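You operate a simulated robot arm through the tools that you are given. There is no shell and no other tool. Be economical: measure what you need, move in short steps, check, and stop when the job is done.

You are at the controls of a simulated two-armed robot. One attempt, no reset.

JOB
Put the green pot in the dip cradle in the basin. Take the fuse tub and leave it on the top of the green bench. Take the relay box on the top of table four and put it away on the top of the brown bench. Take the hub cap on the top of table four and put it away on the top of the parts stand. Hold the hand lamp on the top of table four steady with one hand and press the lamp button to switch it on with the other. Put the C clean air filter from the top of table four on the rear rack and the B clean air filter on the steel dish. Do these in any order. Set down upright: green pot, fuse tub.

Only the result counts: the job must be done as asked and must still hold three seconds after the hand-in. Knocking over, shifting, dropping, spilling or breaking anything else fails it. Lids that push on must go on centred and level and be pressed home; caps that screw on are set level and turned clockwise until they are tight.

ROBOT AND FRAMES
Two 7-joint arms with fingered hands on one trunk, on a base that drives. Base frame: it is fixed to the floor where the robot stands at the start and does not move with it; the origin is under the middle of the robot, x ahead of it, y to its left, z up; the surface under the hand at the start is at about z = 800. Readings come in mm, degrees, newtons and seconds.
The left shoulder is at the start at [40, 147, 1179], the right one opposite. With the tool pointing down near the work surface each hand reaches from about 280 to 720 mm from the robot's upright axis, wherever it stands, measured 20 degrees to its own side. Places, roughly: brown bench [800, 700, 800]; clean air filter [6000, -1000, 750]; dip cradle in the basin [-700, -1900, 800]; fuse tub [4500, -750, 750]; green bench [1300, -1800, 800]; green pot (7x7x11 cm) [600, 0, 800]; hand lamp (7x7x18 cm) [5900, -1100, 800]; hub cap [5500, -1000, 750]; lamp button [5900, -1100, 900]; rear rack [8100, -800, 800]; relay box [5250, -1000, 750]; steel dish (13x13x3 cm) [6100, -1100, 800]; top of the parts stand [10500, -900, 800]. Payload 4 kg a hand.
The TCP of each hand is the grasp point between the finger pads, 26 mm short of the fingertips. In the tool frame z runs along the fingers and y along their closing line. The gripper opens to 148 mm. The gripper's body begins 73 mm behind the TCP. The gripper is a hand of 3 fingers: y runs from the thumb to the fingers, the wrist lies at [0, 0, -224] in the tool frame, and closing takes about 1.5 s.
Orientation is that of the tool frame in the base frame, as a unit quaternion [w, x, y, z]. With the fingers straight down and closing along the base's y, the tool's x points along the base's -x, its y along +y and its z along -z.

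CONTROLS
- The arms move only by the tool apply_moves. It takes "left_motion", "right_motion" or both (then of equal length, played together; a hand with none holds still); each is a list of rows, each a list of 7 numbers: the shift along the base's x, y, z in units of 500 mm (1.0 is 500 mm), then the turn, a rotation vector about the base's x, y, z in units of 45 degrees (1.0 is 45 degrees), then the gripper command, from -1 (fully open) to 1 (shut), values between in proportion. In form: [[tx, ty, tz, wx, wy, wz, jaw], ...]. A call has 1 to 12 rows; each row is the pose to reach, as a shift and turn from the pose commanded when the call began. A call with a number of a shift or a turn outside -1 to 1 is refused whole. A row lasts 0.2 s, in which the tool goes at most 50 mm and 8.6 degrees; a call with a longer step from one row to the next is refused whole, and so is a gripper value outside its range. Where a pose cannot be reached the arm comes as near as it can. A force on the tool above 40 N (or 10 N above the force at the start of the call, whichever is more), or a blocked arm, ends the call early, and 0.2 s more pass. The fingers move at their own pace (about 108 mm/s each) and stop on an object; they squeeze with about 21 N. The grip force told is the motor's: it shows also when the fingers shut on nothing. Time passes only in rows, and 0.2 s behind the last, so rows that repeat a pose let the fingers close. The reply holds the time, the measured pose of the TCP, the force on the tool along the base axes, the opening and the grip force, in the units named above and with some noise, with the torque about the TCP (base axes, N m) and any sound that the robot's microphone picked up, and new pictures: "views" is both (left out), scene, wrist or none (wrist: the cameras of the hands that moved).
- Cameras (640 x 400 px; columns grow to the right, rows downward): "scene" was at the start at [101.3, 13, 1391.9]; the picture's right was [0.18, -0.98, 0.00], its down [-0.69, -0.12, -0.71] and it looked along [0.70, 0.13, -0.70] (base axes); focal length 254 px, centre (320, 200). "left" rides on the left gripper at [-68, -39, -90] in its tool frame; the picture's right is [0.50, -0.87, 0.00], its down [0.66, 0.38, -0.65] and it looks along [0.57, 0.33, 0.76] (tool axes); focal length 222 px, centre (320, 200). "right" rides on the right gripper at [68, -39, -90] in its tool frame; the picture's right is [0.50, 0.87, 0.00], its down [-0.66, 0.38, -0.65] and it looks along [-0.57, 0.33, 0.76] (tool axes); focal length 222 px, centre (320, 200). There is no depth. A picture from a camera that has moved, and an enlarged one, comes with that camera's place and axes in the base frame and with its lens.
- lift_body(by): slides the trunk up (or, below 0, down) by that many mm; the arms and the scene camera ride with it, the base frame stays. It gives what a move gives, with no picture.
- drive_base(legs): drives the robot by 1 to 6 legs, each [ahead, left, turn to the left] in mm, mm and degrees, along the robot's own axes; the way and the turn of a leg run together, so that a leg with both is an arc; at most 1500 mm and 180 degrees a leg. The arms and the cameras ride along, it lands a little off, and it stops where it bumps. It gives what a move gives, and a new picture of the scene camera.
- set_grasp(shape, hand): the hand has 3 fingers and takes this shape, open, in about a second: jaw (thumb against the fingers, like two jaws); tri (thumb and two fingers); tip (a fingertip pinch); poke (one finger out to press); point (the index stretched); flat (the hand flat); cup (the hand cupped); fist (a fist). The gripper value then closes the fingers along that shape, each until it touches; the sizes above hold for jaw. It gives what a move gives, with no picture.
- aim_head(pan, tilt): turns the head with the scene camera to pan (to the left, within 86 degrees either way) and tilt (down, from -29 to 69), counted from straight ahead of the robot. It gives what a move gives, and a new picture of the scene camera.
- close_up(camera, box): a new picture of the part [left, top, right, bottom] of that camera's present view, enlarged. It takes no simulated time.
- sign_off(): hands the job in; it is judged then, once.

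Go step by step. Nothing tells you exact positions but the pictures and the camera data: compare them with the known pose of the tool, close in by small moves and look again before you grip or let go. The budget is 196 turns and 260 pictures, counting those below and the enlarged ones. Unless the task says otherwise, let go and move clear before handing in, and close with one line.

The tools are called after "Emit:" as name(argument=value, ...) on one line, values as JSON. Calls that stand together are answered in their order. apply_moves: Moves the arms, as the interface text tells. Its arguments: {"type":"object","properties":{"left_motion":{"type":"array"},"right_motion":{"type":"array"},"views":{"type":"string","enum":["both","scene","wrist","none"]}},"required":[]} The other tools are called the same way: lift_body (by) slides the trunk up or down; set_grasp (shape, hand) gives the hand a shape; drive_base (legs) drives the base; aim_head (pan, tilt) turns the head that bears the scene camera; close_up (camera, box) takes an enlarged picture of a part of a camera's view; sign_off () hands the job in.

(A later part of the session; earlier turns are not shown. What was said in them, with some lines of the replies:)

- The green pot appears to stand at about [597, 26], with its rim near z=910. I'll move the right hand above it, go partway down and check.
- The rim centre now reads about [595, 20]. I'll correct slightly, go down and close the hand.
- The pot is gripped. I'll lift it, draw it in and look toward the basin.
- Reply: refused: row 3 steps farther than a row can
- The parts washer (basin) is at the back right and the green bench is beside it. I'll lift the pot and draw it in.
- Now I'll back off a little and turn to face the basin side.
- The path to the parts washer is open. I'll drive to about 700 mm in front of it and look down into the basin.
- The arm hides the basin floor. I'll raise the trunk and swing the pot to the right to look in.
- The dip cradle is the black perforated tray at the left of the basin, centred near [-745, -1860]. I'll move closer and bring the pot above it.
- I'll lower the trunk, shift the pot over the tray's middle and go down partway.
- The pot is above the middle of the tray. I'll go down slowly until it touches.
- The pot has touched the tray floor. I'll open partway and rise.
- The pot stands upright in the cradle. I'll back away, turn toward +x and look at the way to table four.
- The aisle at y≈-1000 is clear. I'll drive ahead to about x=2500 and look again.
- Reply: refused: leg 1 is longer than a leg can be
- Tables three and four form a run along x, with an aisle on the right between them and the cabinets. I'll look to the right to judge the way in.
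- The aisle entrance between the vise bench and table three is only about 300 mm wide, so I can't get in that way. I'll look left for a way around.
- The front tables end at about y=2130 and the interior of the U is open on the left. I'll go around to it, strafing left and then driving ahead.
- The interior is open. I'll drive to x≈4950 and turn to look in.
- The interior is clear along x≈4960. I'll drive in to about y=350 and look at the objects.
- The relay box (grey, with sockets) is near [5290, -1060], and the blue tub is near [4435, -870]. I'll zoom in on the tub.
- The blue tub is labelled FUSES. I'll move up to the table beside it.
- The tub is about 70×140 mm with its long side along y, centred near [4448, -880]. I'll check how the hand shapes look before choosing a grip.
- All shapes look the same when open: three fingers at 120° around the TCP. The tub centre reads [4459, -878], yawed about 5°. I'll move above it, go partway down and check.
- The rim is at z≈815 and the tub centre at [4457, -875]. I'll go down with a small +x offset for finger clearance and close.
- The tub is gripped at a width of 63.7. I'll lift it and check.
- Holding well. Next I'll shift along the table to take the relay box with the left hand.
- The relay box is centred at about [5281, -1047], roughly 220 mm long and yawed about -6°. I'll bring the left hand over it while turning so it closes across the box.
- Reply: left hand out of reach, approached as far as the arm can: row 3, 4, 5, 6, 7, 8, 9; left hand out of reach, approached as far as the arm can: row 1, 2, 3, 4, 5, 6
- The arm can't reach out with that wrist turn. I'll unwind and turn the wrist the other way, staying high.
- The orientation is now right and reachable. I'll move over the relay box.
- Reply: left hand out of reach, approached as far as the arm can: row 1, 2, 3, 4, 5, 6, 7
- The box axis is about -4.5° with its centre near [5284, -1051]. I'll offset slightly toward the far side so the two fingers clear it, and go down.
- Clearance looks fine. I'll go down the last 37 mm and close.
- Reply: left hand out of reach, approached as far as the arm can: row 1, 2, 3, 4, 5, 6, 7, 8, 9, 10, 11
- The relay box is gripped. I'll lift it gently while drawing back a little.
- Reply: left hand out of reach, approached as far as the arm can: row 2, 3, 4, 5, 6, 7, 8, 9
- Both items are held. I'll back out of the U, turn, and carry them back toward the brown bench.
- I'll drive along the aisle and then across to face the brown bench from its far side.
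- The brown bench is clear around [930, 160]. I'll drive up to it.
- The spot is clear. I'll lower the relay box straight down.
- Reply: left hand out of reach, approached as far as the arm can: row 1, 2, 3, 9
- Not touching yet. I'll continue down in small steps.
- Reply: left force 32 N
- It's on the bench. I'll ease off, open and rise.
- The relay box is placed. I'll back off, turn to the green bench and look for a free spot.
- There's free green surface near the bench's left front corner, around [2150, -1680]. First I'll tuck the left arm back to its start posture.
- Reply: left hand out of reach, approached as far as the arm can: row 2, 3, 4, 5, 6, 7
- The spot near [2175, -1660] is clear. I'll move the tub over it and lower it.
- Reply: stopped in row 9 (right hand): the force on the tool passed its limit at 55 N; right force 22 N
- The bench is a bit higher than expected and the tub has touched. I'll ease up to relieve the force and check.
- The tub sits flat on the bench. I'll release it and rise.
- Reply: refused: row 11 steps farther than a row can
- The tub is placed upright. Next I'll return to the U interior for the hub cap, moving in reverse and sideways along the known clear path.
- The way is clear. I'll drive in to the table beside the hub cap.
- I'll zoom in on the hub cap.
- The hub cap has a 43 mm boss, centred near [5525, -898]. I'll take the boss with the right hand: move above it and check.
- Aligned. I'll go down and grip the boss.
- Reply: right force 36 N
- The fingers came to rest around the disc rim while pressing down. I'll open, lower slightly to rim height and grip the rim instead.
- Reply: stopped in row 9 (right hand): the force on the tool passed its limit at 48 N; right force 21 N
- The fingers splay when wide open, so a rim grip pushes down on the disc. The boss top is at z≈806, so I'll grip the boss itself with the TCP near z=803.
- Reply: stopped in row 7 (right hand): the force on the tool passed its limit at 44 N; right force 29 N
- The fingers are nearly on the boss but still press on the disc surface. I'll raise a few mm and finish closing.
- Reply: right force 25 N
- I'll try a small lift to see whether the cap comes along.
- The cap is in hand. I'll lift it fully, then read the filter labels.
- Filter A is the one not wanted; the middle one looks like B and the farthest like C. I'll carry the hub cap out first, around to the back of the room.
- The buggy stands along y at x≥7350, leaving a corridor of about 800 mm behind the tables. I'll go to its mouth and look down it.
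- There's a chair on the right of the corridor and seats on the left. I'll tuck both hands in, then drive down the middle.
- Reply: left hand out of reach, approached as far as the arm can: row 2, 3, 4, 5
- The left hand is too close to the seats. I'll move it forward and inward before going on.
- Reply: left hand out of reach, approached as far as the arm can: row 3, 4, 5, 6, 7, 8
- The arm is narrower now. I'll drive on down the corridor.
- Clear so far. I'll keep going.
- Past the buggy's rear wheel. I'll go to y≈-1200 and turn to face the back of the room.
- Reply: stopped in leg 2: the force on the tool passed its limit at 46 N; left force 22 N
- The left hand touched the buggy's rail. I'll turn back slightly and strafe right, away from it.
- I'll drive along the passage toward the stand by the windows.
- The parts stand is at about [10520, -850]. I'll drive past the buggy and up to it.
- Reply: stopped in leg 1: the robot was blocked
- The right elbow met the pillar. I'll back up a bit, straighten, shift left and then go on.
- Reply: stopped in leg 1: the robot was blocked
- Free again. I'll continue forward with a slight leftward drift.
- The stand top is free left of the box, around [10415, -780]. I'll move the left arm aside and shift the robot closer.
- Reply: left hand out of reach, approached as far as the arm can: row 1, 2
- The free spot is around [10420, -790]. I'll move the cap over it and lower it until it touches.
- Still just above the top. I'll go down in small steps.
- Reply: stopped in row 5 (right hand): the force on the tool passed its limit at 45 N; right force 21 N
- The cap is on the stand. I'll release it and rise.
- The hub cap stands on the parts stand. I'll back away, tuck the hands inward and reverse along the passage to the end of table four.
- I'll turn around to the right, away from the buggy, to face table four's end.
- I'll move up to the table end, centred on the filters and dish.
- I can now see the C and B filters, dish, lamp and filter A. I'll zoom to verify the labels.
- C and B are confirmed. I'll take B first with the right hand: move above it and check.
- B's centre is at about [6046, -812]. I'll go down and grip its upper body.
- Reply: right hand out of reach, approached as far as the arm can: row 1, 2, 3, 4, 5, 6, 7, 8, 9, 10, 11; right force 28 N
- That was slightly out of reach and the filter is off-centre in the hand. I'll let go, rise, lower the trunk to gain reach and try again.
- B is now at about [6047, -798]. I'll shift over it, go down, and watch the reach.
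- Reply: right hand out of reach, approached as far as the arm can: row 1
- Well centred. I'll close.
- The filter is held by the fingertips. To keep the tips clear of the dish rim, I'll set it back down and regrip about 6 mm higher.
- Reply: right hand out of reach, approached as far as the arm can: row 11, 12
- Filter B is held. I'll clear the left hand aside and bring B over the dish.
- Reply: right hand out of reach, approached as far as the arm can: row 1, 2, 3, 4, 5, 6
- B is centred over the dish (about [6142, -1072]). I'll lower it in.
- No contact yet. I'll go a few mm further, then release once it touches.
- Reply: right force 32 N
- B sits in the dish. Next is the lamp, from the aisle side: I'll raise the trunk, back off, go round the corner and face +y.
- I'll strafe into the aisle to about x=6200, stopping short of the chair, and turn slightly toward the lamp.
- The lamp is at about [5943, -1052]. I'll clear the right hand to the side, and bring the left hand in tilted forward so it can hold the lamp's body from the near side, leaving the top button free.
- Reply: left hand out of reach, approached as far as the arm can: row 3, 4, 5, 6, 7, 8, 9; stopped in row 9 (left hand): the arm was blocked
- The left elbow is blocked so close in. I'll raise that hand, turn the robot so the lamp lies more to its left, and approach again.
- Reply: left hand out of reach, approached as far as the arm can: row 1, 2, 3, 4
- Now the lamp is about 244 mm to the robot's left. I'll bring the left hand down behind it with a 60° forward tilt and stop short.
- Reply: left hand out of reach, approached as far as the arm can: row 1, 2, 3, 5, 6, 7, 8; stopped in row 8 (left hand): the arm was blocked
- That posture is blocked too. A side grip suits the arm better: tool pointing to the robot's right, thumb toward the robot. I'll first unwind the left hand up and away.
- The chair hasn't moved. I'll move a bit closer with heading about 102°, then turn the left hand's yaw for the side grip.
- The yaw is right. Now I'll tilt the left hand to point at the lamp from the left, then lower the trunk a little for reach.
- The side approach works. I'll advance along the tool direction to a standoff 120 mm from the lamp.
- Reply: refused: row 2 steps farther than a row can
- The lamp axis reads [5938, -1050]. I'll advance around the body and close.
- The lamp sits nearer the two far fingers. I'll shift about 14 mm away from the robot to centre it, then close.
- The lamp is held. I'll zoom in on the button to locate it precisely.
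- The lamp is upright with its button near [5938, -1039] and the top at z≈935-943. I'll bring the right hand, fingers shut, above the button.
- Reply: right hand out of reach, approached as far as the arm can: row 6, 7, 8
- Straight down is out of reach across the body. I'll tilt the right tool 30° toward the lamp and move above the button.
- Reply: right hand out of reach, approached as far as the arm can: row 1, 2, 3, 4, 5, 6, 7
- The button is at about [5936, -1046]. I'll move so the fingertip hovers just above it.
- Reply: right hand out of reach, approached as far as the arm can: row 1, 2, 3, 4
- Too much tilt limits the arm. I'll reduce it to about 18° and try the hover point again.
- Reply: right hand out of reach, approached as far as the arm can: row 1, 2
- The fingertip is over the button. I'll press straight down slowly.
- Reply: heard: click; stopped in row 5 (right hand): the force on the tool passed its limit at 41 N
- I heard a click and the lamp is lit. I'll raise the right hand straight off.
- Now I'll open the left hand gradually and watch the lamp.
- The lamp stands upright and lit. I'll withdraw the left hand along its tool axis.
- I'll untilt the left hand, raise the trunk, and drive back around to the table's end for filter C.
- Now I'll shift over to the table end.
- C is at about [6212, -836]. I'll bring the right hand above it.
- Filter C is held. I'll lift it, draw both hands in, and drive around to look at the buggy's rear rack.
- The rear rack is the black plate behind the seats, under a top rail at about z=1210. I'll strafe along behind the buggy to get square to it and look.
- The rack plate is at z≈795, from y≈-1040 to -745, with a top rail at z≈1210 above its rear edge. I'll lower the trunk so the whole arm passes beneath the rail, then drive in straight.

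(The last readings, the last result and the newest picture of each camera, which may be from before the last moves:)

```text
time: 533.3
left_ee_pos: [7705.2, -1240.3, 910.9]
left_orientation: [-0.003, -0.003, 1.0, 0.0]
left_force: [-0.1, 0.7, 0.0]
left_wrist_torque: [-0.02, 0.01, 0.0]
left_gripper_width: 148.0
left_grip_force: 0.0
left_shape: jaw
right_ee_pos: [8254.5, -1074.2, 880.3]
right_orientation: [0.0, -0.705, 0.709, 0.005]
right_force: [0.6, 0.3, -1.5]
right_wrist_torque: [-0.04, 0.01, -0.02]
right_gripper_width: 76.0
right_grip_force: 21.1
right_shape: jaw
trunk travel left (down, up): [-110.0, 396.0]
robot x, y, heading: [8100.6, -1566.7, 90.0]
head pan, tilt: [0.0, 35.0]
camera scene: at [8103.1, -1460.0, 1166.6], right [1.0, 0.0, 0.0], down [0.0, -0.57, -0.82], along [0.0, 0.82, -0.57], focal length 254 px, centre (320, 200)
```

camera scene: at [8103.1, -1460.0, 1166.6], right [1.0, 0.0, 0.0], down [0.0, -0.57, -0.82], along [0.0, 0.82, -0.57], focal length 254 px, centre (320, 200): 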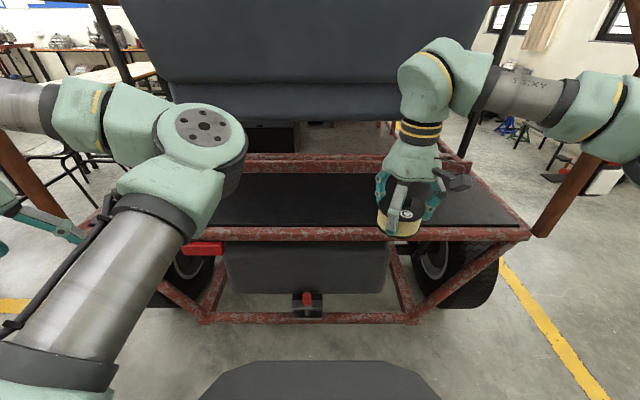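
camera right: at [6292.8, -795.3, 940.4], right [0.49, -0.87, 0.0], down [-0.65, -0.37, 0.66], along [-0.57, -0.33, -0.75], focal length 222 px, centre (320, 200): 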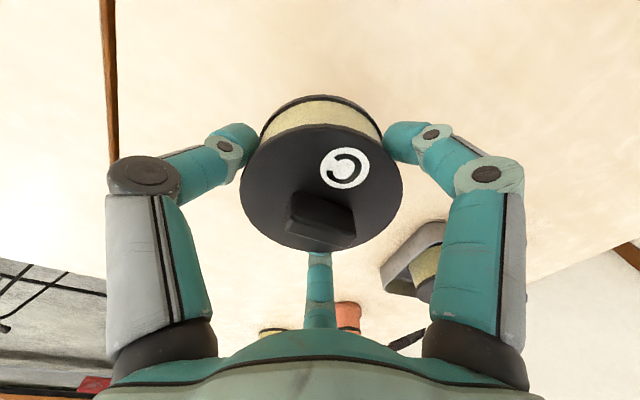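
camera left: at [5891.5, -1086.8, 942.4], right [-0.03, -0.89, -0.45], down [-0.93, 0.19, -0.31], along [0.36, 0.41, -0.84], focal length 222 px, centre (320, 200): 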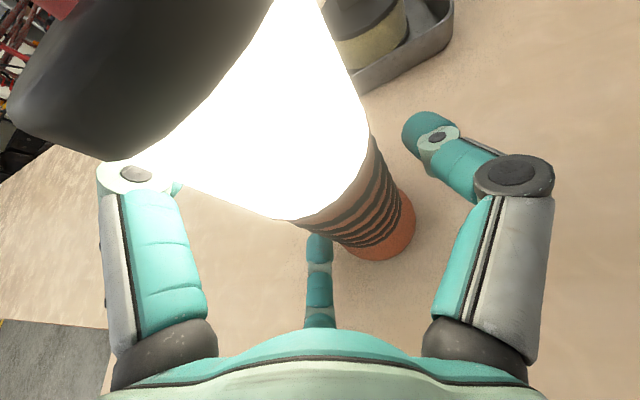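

The wrist clears the rail. I'll lower the left hand a bit more for margin and drive in another 165 mm.

Emit:
apply_moves(left_motion=[[0.02, -0.03, -0.04, 0, 0, 0, -0.3], [0.04, -0.06, -0.08, 0, 0, 0, -0.3]], views="none")

Emit:
drive_base(legs=[[165, 0, 0]])

Emit:
close_up(camera="right", box=[0, 0, 640, 400])

```text
time: 533.9
left_ee_pos: [7726.6, -1271.4, 871.5]
left_orientation: [-0.004, -0.002, 1.0, 0.0]
left_force: [0.6, -0.2, 0.2]
left_wrist_torque: [0.02, -0.02, 0.01]
left_gripper_width: 96.7
left_grip_force: 0.0
left_shape: jaw
right_ee_pos: [8255.3, -1074.9, 880.1]
right_orientation: [0.0, -0.705, 0.709, 0.004]
right_force: [0.3, -0.4, 0.2]
right_wrist_torque: [0.01, 0.0, 0.01]
right_gripper_width: 76.0
right_grip_force: 21.1
right_shape: jaw
trunk travel left (down, up): [-110.0, 396.0]
robot x, y, heading: [8101.9, -1567.7, 90.3]
head pan, tilt: [0.0, 35.0]
```

```text
time: 535.4
left_ee_pos: [7725.7, -1105.2, 870.0]
left_orientation: [-0.003, -0.003, 1.0, 0.0]
left_force: [0.0, 0.6, 0.3]
left_wrist_torque: [-0.03, 0.01, -0.02]
left_gripper_width: 96.6
left_grip_force: 0.0
left_shape: jaw
right_ee_pos: [8253.4, -908.4, 879.5]
right_orientation: [-0.001, -0.705, 0.709, 0.004]
right_force: [0.5, 0.3, -0.4]
right_wrist_torque: [-0.01, 0.02, -0.03]
right_gripper_width: 75.9
right_grip_force: 21.3
right_shape: jaw
trunk travel left (down, up): [-110.0, 396.0]
robot x, y, heading: [8100.4, -1405.3, 89.9]
head pan, tilt: [0.0, 35.0]
camera scene: at [8102.3, -1295.0, 1166.6], right [1.0, 0.0, 0.0], down [0.0, -0.57, -0.82], along [0.0, 0.82, -0.57], focal length 254 px, centre (320, 200)
```

scene: 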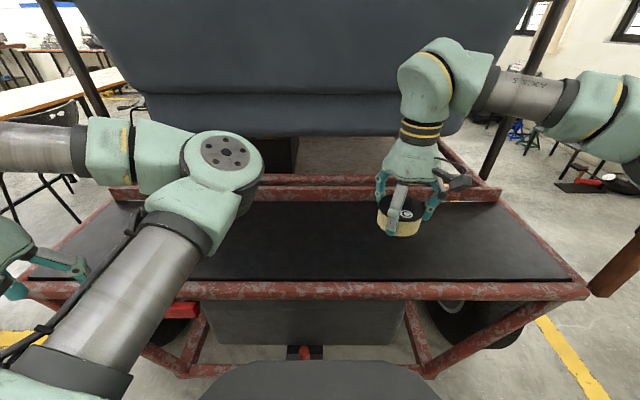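

```text
1.00 times, centred on (320, 200) of right (not enlarged: the box is as wide or as high as the picture)
camera zoom: at [8292.6, -978.6, 969.7], right [-0.87, -0.5, 0.0], down [-0.37, 0.65, 0.66], along [-0.33, 0.57, -0.75], focal length 222 px, centre (320, 200)
```

zoom: 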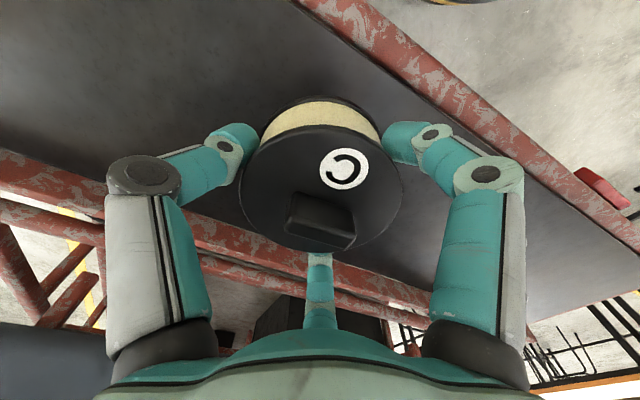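

The filter is over the plate. I'll lower it gently to contact.

Emit:
apply_moves(right_motion=[[0, 0, -0.025, 0, 0, 0, 1], [0, 0, -0.045, 0, 0, 0, 1], [0, 0, -0.055, 0, 0, 0, 1], [0, 0, -0.063, 0, 0, 0, 1], [0, 0, -0.071, 0, 0, 0, 1], [0, 0, -0.079, 0, 0, 0, 1]])

```text
time: 536.8
left_ee_pos: [7726.2, -1105.9, 870.9]
left_orientation: [-0.003, -0.003, 1.0, -0.001]
left_force: [0.1, 0.5, 0.1]
left_wrist_torque: [-0.03, 0.03, 0.02]
left_gripper_width: 96.5
left_grip_force: 0.0
left_shape: jaw
right_ee_pos: [8253.2, -911.1, 840.6]
right_orientation: [0.0, -0.706, 0.708, 0.005]
right_force: [-0.9, -0.7, -0.3]
right_wrist_torque: [-0.01, -0.03, 0.02]
right_gripper_width: 76.0
right_grip_force: 21.0
right_shape: jaw
trunk travel left (down, up): [-110.0, 396.0]
robot x, y, heading: [8104.7, -1404.7, 90.0]
head pan, tilt: [0.0, 35.0]
camera scene: at [8102.3, -1295.9, 1166.7], right [1.0, 0.0, 0.0], down [0.0, -0.57, -0.82], along [0.0, 0.82, -0.57], focal length 254 px, centre (320, 200)
camera right: at [8292.7, -979.7, 930.3], right [-0.87, -0.5, 0.0], down [-0.37, 0.65, 0.66], along [-0.33, 0.57, -0.75], focal length 222 px, centre (320, 200)
```

scene: 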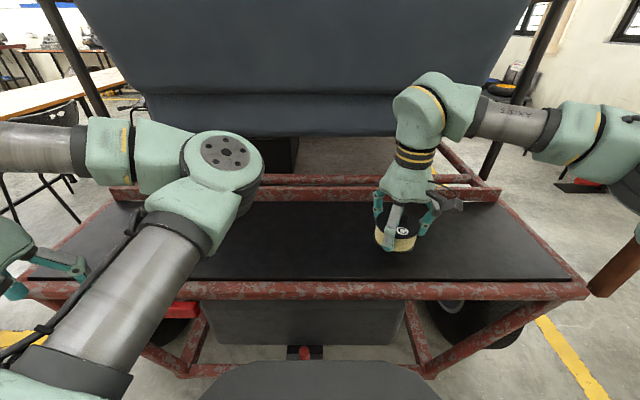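
right: 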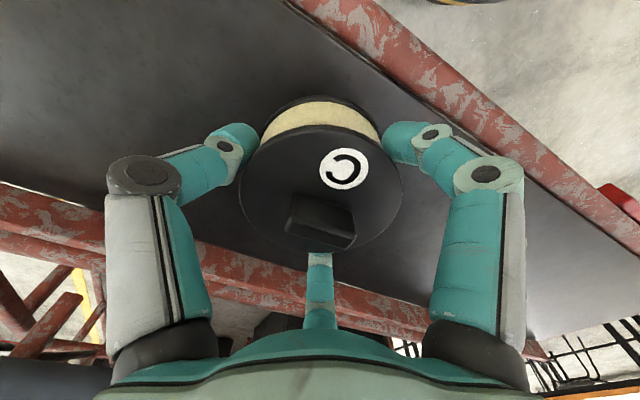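

No contact yet. I'll continue down.

Emit:
apply_moves(right_motion=[[0, 0, -0.01, 0, 0, 0, 1], [0, 0, -0.02, 0, 0, 0, 1], [0, 0, -0.03, 0, 0, 0, 1], [0, 0, -0.04, 0, 0, 0, 1], [0, 0, -0.05, 0, 0, 0, 1], [0, 0, -0.06, 0, 0, 0, 1], [0, 0, -0.07, 0, 0, 0, 1], [0, 0, -0.08, 0, 0, 0, 1]])

```text
time: 538.6
left_ee_pos: [7726.1, -1106.9, 871.1]
left_orientation: [-0.003, -0.003, 1.0, 0.0]
left_force: [-0.3, 0.7, -0.3]
left_wrist_torque: [0.02, 0.01, 0.02]
left_gripper_width: 96.7
left_grip_force: 0.0
left_shape: jaw
right_ee_pos: [8252.6, -910.4, 801.5]
right_orientation: [0.0, -0.706, 0.708, 0.005]
right_force: [0.0, 0.2, -0.7]
right_wrist_torque: [0.0, 0.02, 0.0]
right_gripper_width: 75.8
right_grip_force: 20.8
right_shape: jaw
trunk travel left (down, up): [-110.0, 396.0]
robot x, y, heading: [8102.7, -1403.2, 90.1]
head pan, tilt: [0.0, 35.0]
camera scene: at [8102.3, -1295.9, 1166.7], right [1.0, 0.0, 0.0], down [0.0, -0.57, -0.82], along [0.0, 0.82, -0.57], focal length 254 px, centre (320, 200)
camera right: at [8292.5, -979.6, 890.5], right [-0.87, -0.5, 0.0], down [-0.37, 0.65, 0.66], along [-0.33, 0.57, -0.75], focal length 222 px, centre (320, 200)
```

scene: 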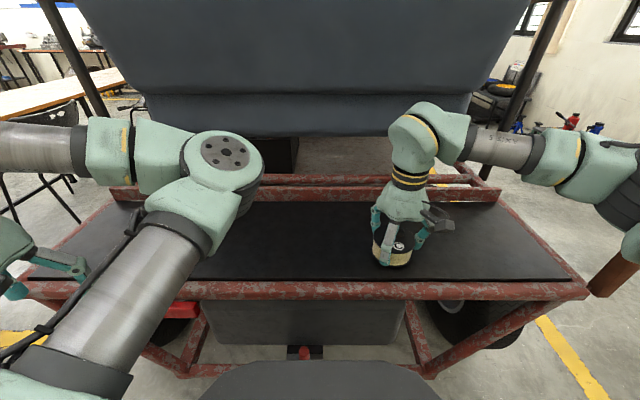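
right: 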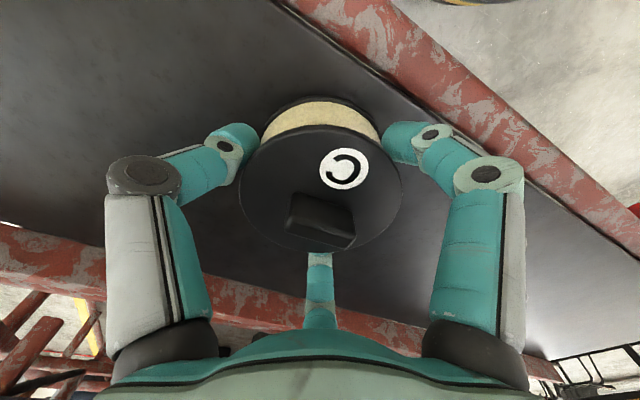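

Emit:
apply_moves(right_motion=[[0, 0, -0.01, 0, 0, 0, 1], [0, 0, -0.02, 0, 0, 0, 1], [0, 0, -0.03, 0, 0, 0, 1], [0, 0, -0.04, 0, 0, 0, 1], [0, 0, -0.05, 0, 0, 0, 1], [0, 0, -0.06, 0, 0, 0, 1], [0, 0, -0.07, 0, 0, 0, 1], [0, 0, -0.08, 0, 0, 0, 1]])

```text
time: 539.7
left_ee_pos: [7726.0, -1107.1, 871.0]
left_orientation: [-0.003, -0.002, 1.0, 0.002]
left_force: [0.3, 0.6, -0.5]
left_wrist_torque: [-0.03, 0.02, 0.02]
left_gripper_width: 96.6
left_grip_force: 0.1
left_shape: jaw
right_ee_pos: [8252.9, -909.7, 788.3]
right_orientation: [0.003, -0.705, 0.709, 0.012]
right_force: [0.2, -5.3, 21.3]
right_wrist_torque: [-0.24, -0.25, -0.11]
right_gripper_width: 76.8
right_grip_force: 20.9
right_shape: jaw
trunk travel left (down, up): [-110.0, 396.0]
robot x, y, heading: [8103.1, -1403.0, 90.2]
head pan, tilt: [0.0, 35.0]
stopped in row 5 (right hand): the force on the tool passed its limit at 42 N (the readings are from after the stop); the commanded pose is now the measured one
camera scene: at [8102.2, -1297.9, 1166.9], right [1.0, 0.0, 0.0], down [0.0, -0.57, -0.82], along [0.0, 0.82, -0.57], focal length 254 px, centre (320, 200)
camera right: at [8292.0, -980.1, 876.5], right [-0.87, -0.49, 0.0], down [-0.36, 0.64, 0.67], along [-0.33, 0.58, -0.74], focal length 222 px, centre (320, 200)
```

scene: 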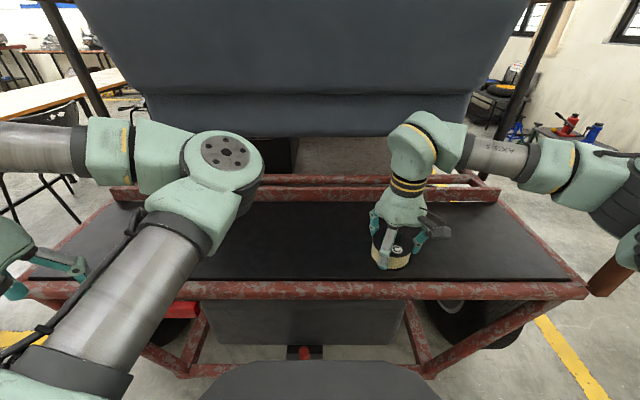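
right: 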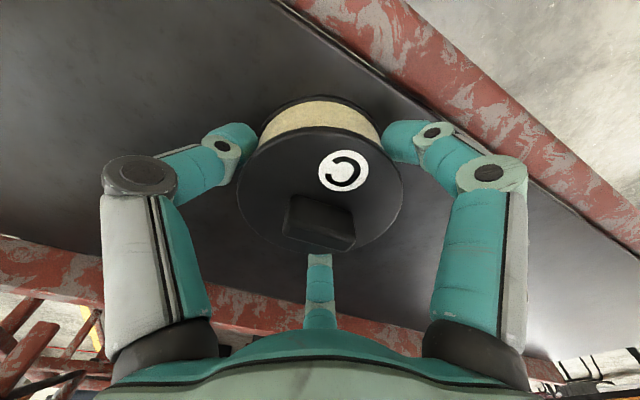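

It rests on the rack plate. I'll release it and rise.

Emit:
apply_moves(right_motion=[[0, 0, 0.006, 0, 0, 0, 0.6], [0, 0, 0.008, 0, 0, 0, 0], [0, 0, 0.01, 0, 0, 0, -0.5], [0, 0, 0.012, 0, 0, 0, -0.5], [0, 0, 0.03, 0, 0, 0, -0.5], [0, 0, 0.08, 0, 0, 0, -0.5], [0, 0, 0.14, 0, 0, 0, -0.5], [0, 0, 0.19, 0, 0, 0, -0.5]])

```text
time: 541.5
left_ee_pos: [7725.5, -1107.0, 870.2]
left_orientation: [-0.003, -0.002, 1.0, 0.001]
left_force: [0.2, 0.5, 0.0]
left_wrist_torque: [-0.03, 0.0, 0.01]
left_gripper_width: 96.7
left_grip_force: 0.0
left_shape: jaw
right_ee_pos: [8253.2, -908.7, 879.9]
right_orientation: [0.002, -0.706, 0.709, 0.011]
right_force: [-0.4, -0.1, -0.1]
right_wrist_torque: [-0.03, 0.0, -0.01]
right_gripper_width: 110.6
right_grip_force: 0.0
right_shape: jaw
trunk travel left (down, up): [-110.0, 396.0]
robot x, y, heading: [8102.5, -1402.6, 89.8]
head pan, tilt: [0.0, 35.0]
camera scene: at [8102.1, -1296.4, 1166.7], right [1.0, 0.0, 0.0], down [0.0, -0.57, -0.82], along [0.0, 0.82, -0.57], focal length 254 px, centre (320, 200)
camera right: at [8292.4, -978.8, 968.7], right [-0.87, -0.5, 0.0], down [-0.37, 0.65, 0.67], along [-0.33, 0.58, -0.74], focal length 222 px, centre (320, 200)
```

scene: 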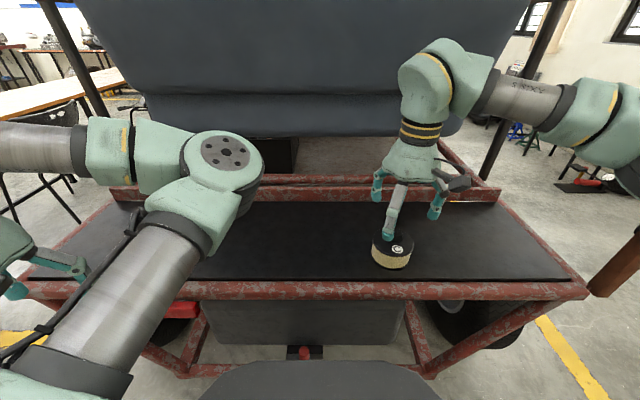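
right: 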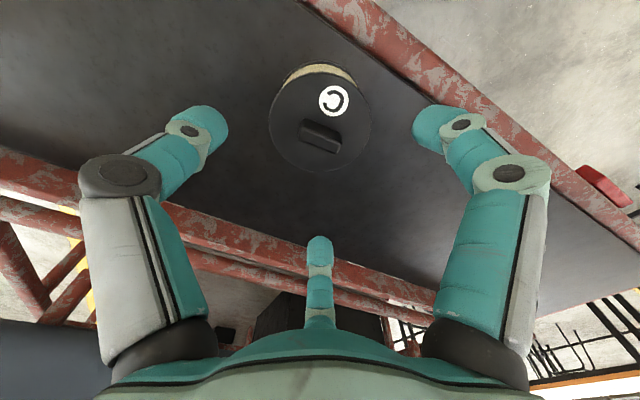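

Filter C is on the rack. I'll back straight out clear of the rail.

Emit:
drive_base(legs=[[-240, 0, 0]])

Emit:
aim_head(pan=70, tilt=12)

```text
time: 543.3
left_ee_pos: [7725.2, -1347.5, 871.1]
left_orientation: [-0.003, -0.004, 1.0, 0.001]
left_force: [-0.1, -0.4, -0.2]
left_wrist_torque: [0.0, 0.0, 0.0]
left_gripper_width: 96.6
left_grip_force: 0.0
left_shape: jaw
right_ee_pos: [8252.9, -1148.2, 879.2]
right_orientation: [0.003, -0.706, 0.708, 0.011]
right_force: [0.0, 0.0, 1.0]
right_wrist_torque: [0.04, 0.01, 0.02]
right_gripper_width: 110.8
right_grip_force: 0.0
right_shape: jaw
trunk travel left (down, up): [-110.0, 396.0]
robot x, y, heading: [8103.0, -1643.7, 90.0]
head pan, tilt: [0.0, 35.0]
camera scene: at [8102.8, -1537.0, 1166.8], right [1.0, 0.0, 0.0], down [0.0, -0.57, -0.82], along [0.0, 0.82, -0.57], focal length 254 px, centre (320, 200)
```

scene: 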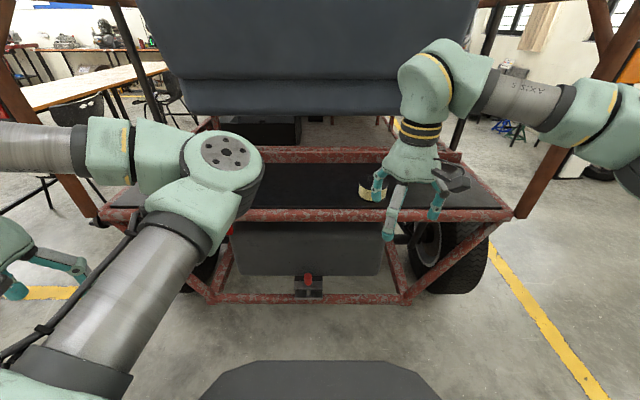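

```text
time: 544.7
left_ee_pos: [7725.4, -1347.4, 872.1]
left_orientation: [-0.004, -0.004, 1.0, -0.001]
left_force: [-0.1, 0.1, -0.5]
left_wrist_torque: [0.01, 0.0, 0.0]
left_gripper_width: 96.7
left_grip_force: 0.0
left_shape: jaw
right_ee_pos: [8254.1, -1147.9, 878.9]
right_orientation: [0.002, -0.706, 0.709, 0.01]
right_force: [0.0, 0.1, 0.2]
right_wrist_torque: [0.03, 0.0, -0.02]
right_gripper_width: 110.7
right_grip_force: 0.2
right_shape: jaw
trunk travel left (down, up): [-110.0, 396.0]
robot x, y, heading: [8100.9, -1644.1, 90.1]
head pan, tilt: [70.0, 12.0]
camera scene: at [8015.5, -1592.6, 1203.6], right [0.34, 0.94, 0.0], down [0.2, -0.07, -0.98], along [-0.92, 0.33, -0.21], focal length 254 px, centre (320, 200)
```

scene: 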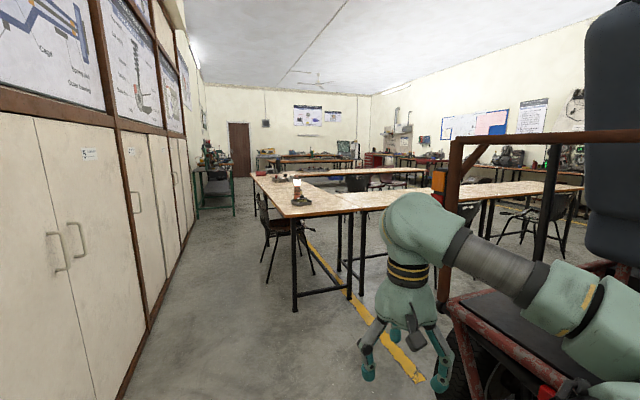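

The lamp is still upright and lit, every item is in its place, and both hands are clear. I'm handing in the job.

Emit:
sign_off()

```text
The job is handed in.
```

I placed all six items, the lamp is lit, both hands are clear, and the job is handed in; I can't see the verdict from here.
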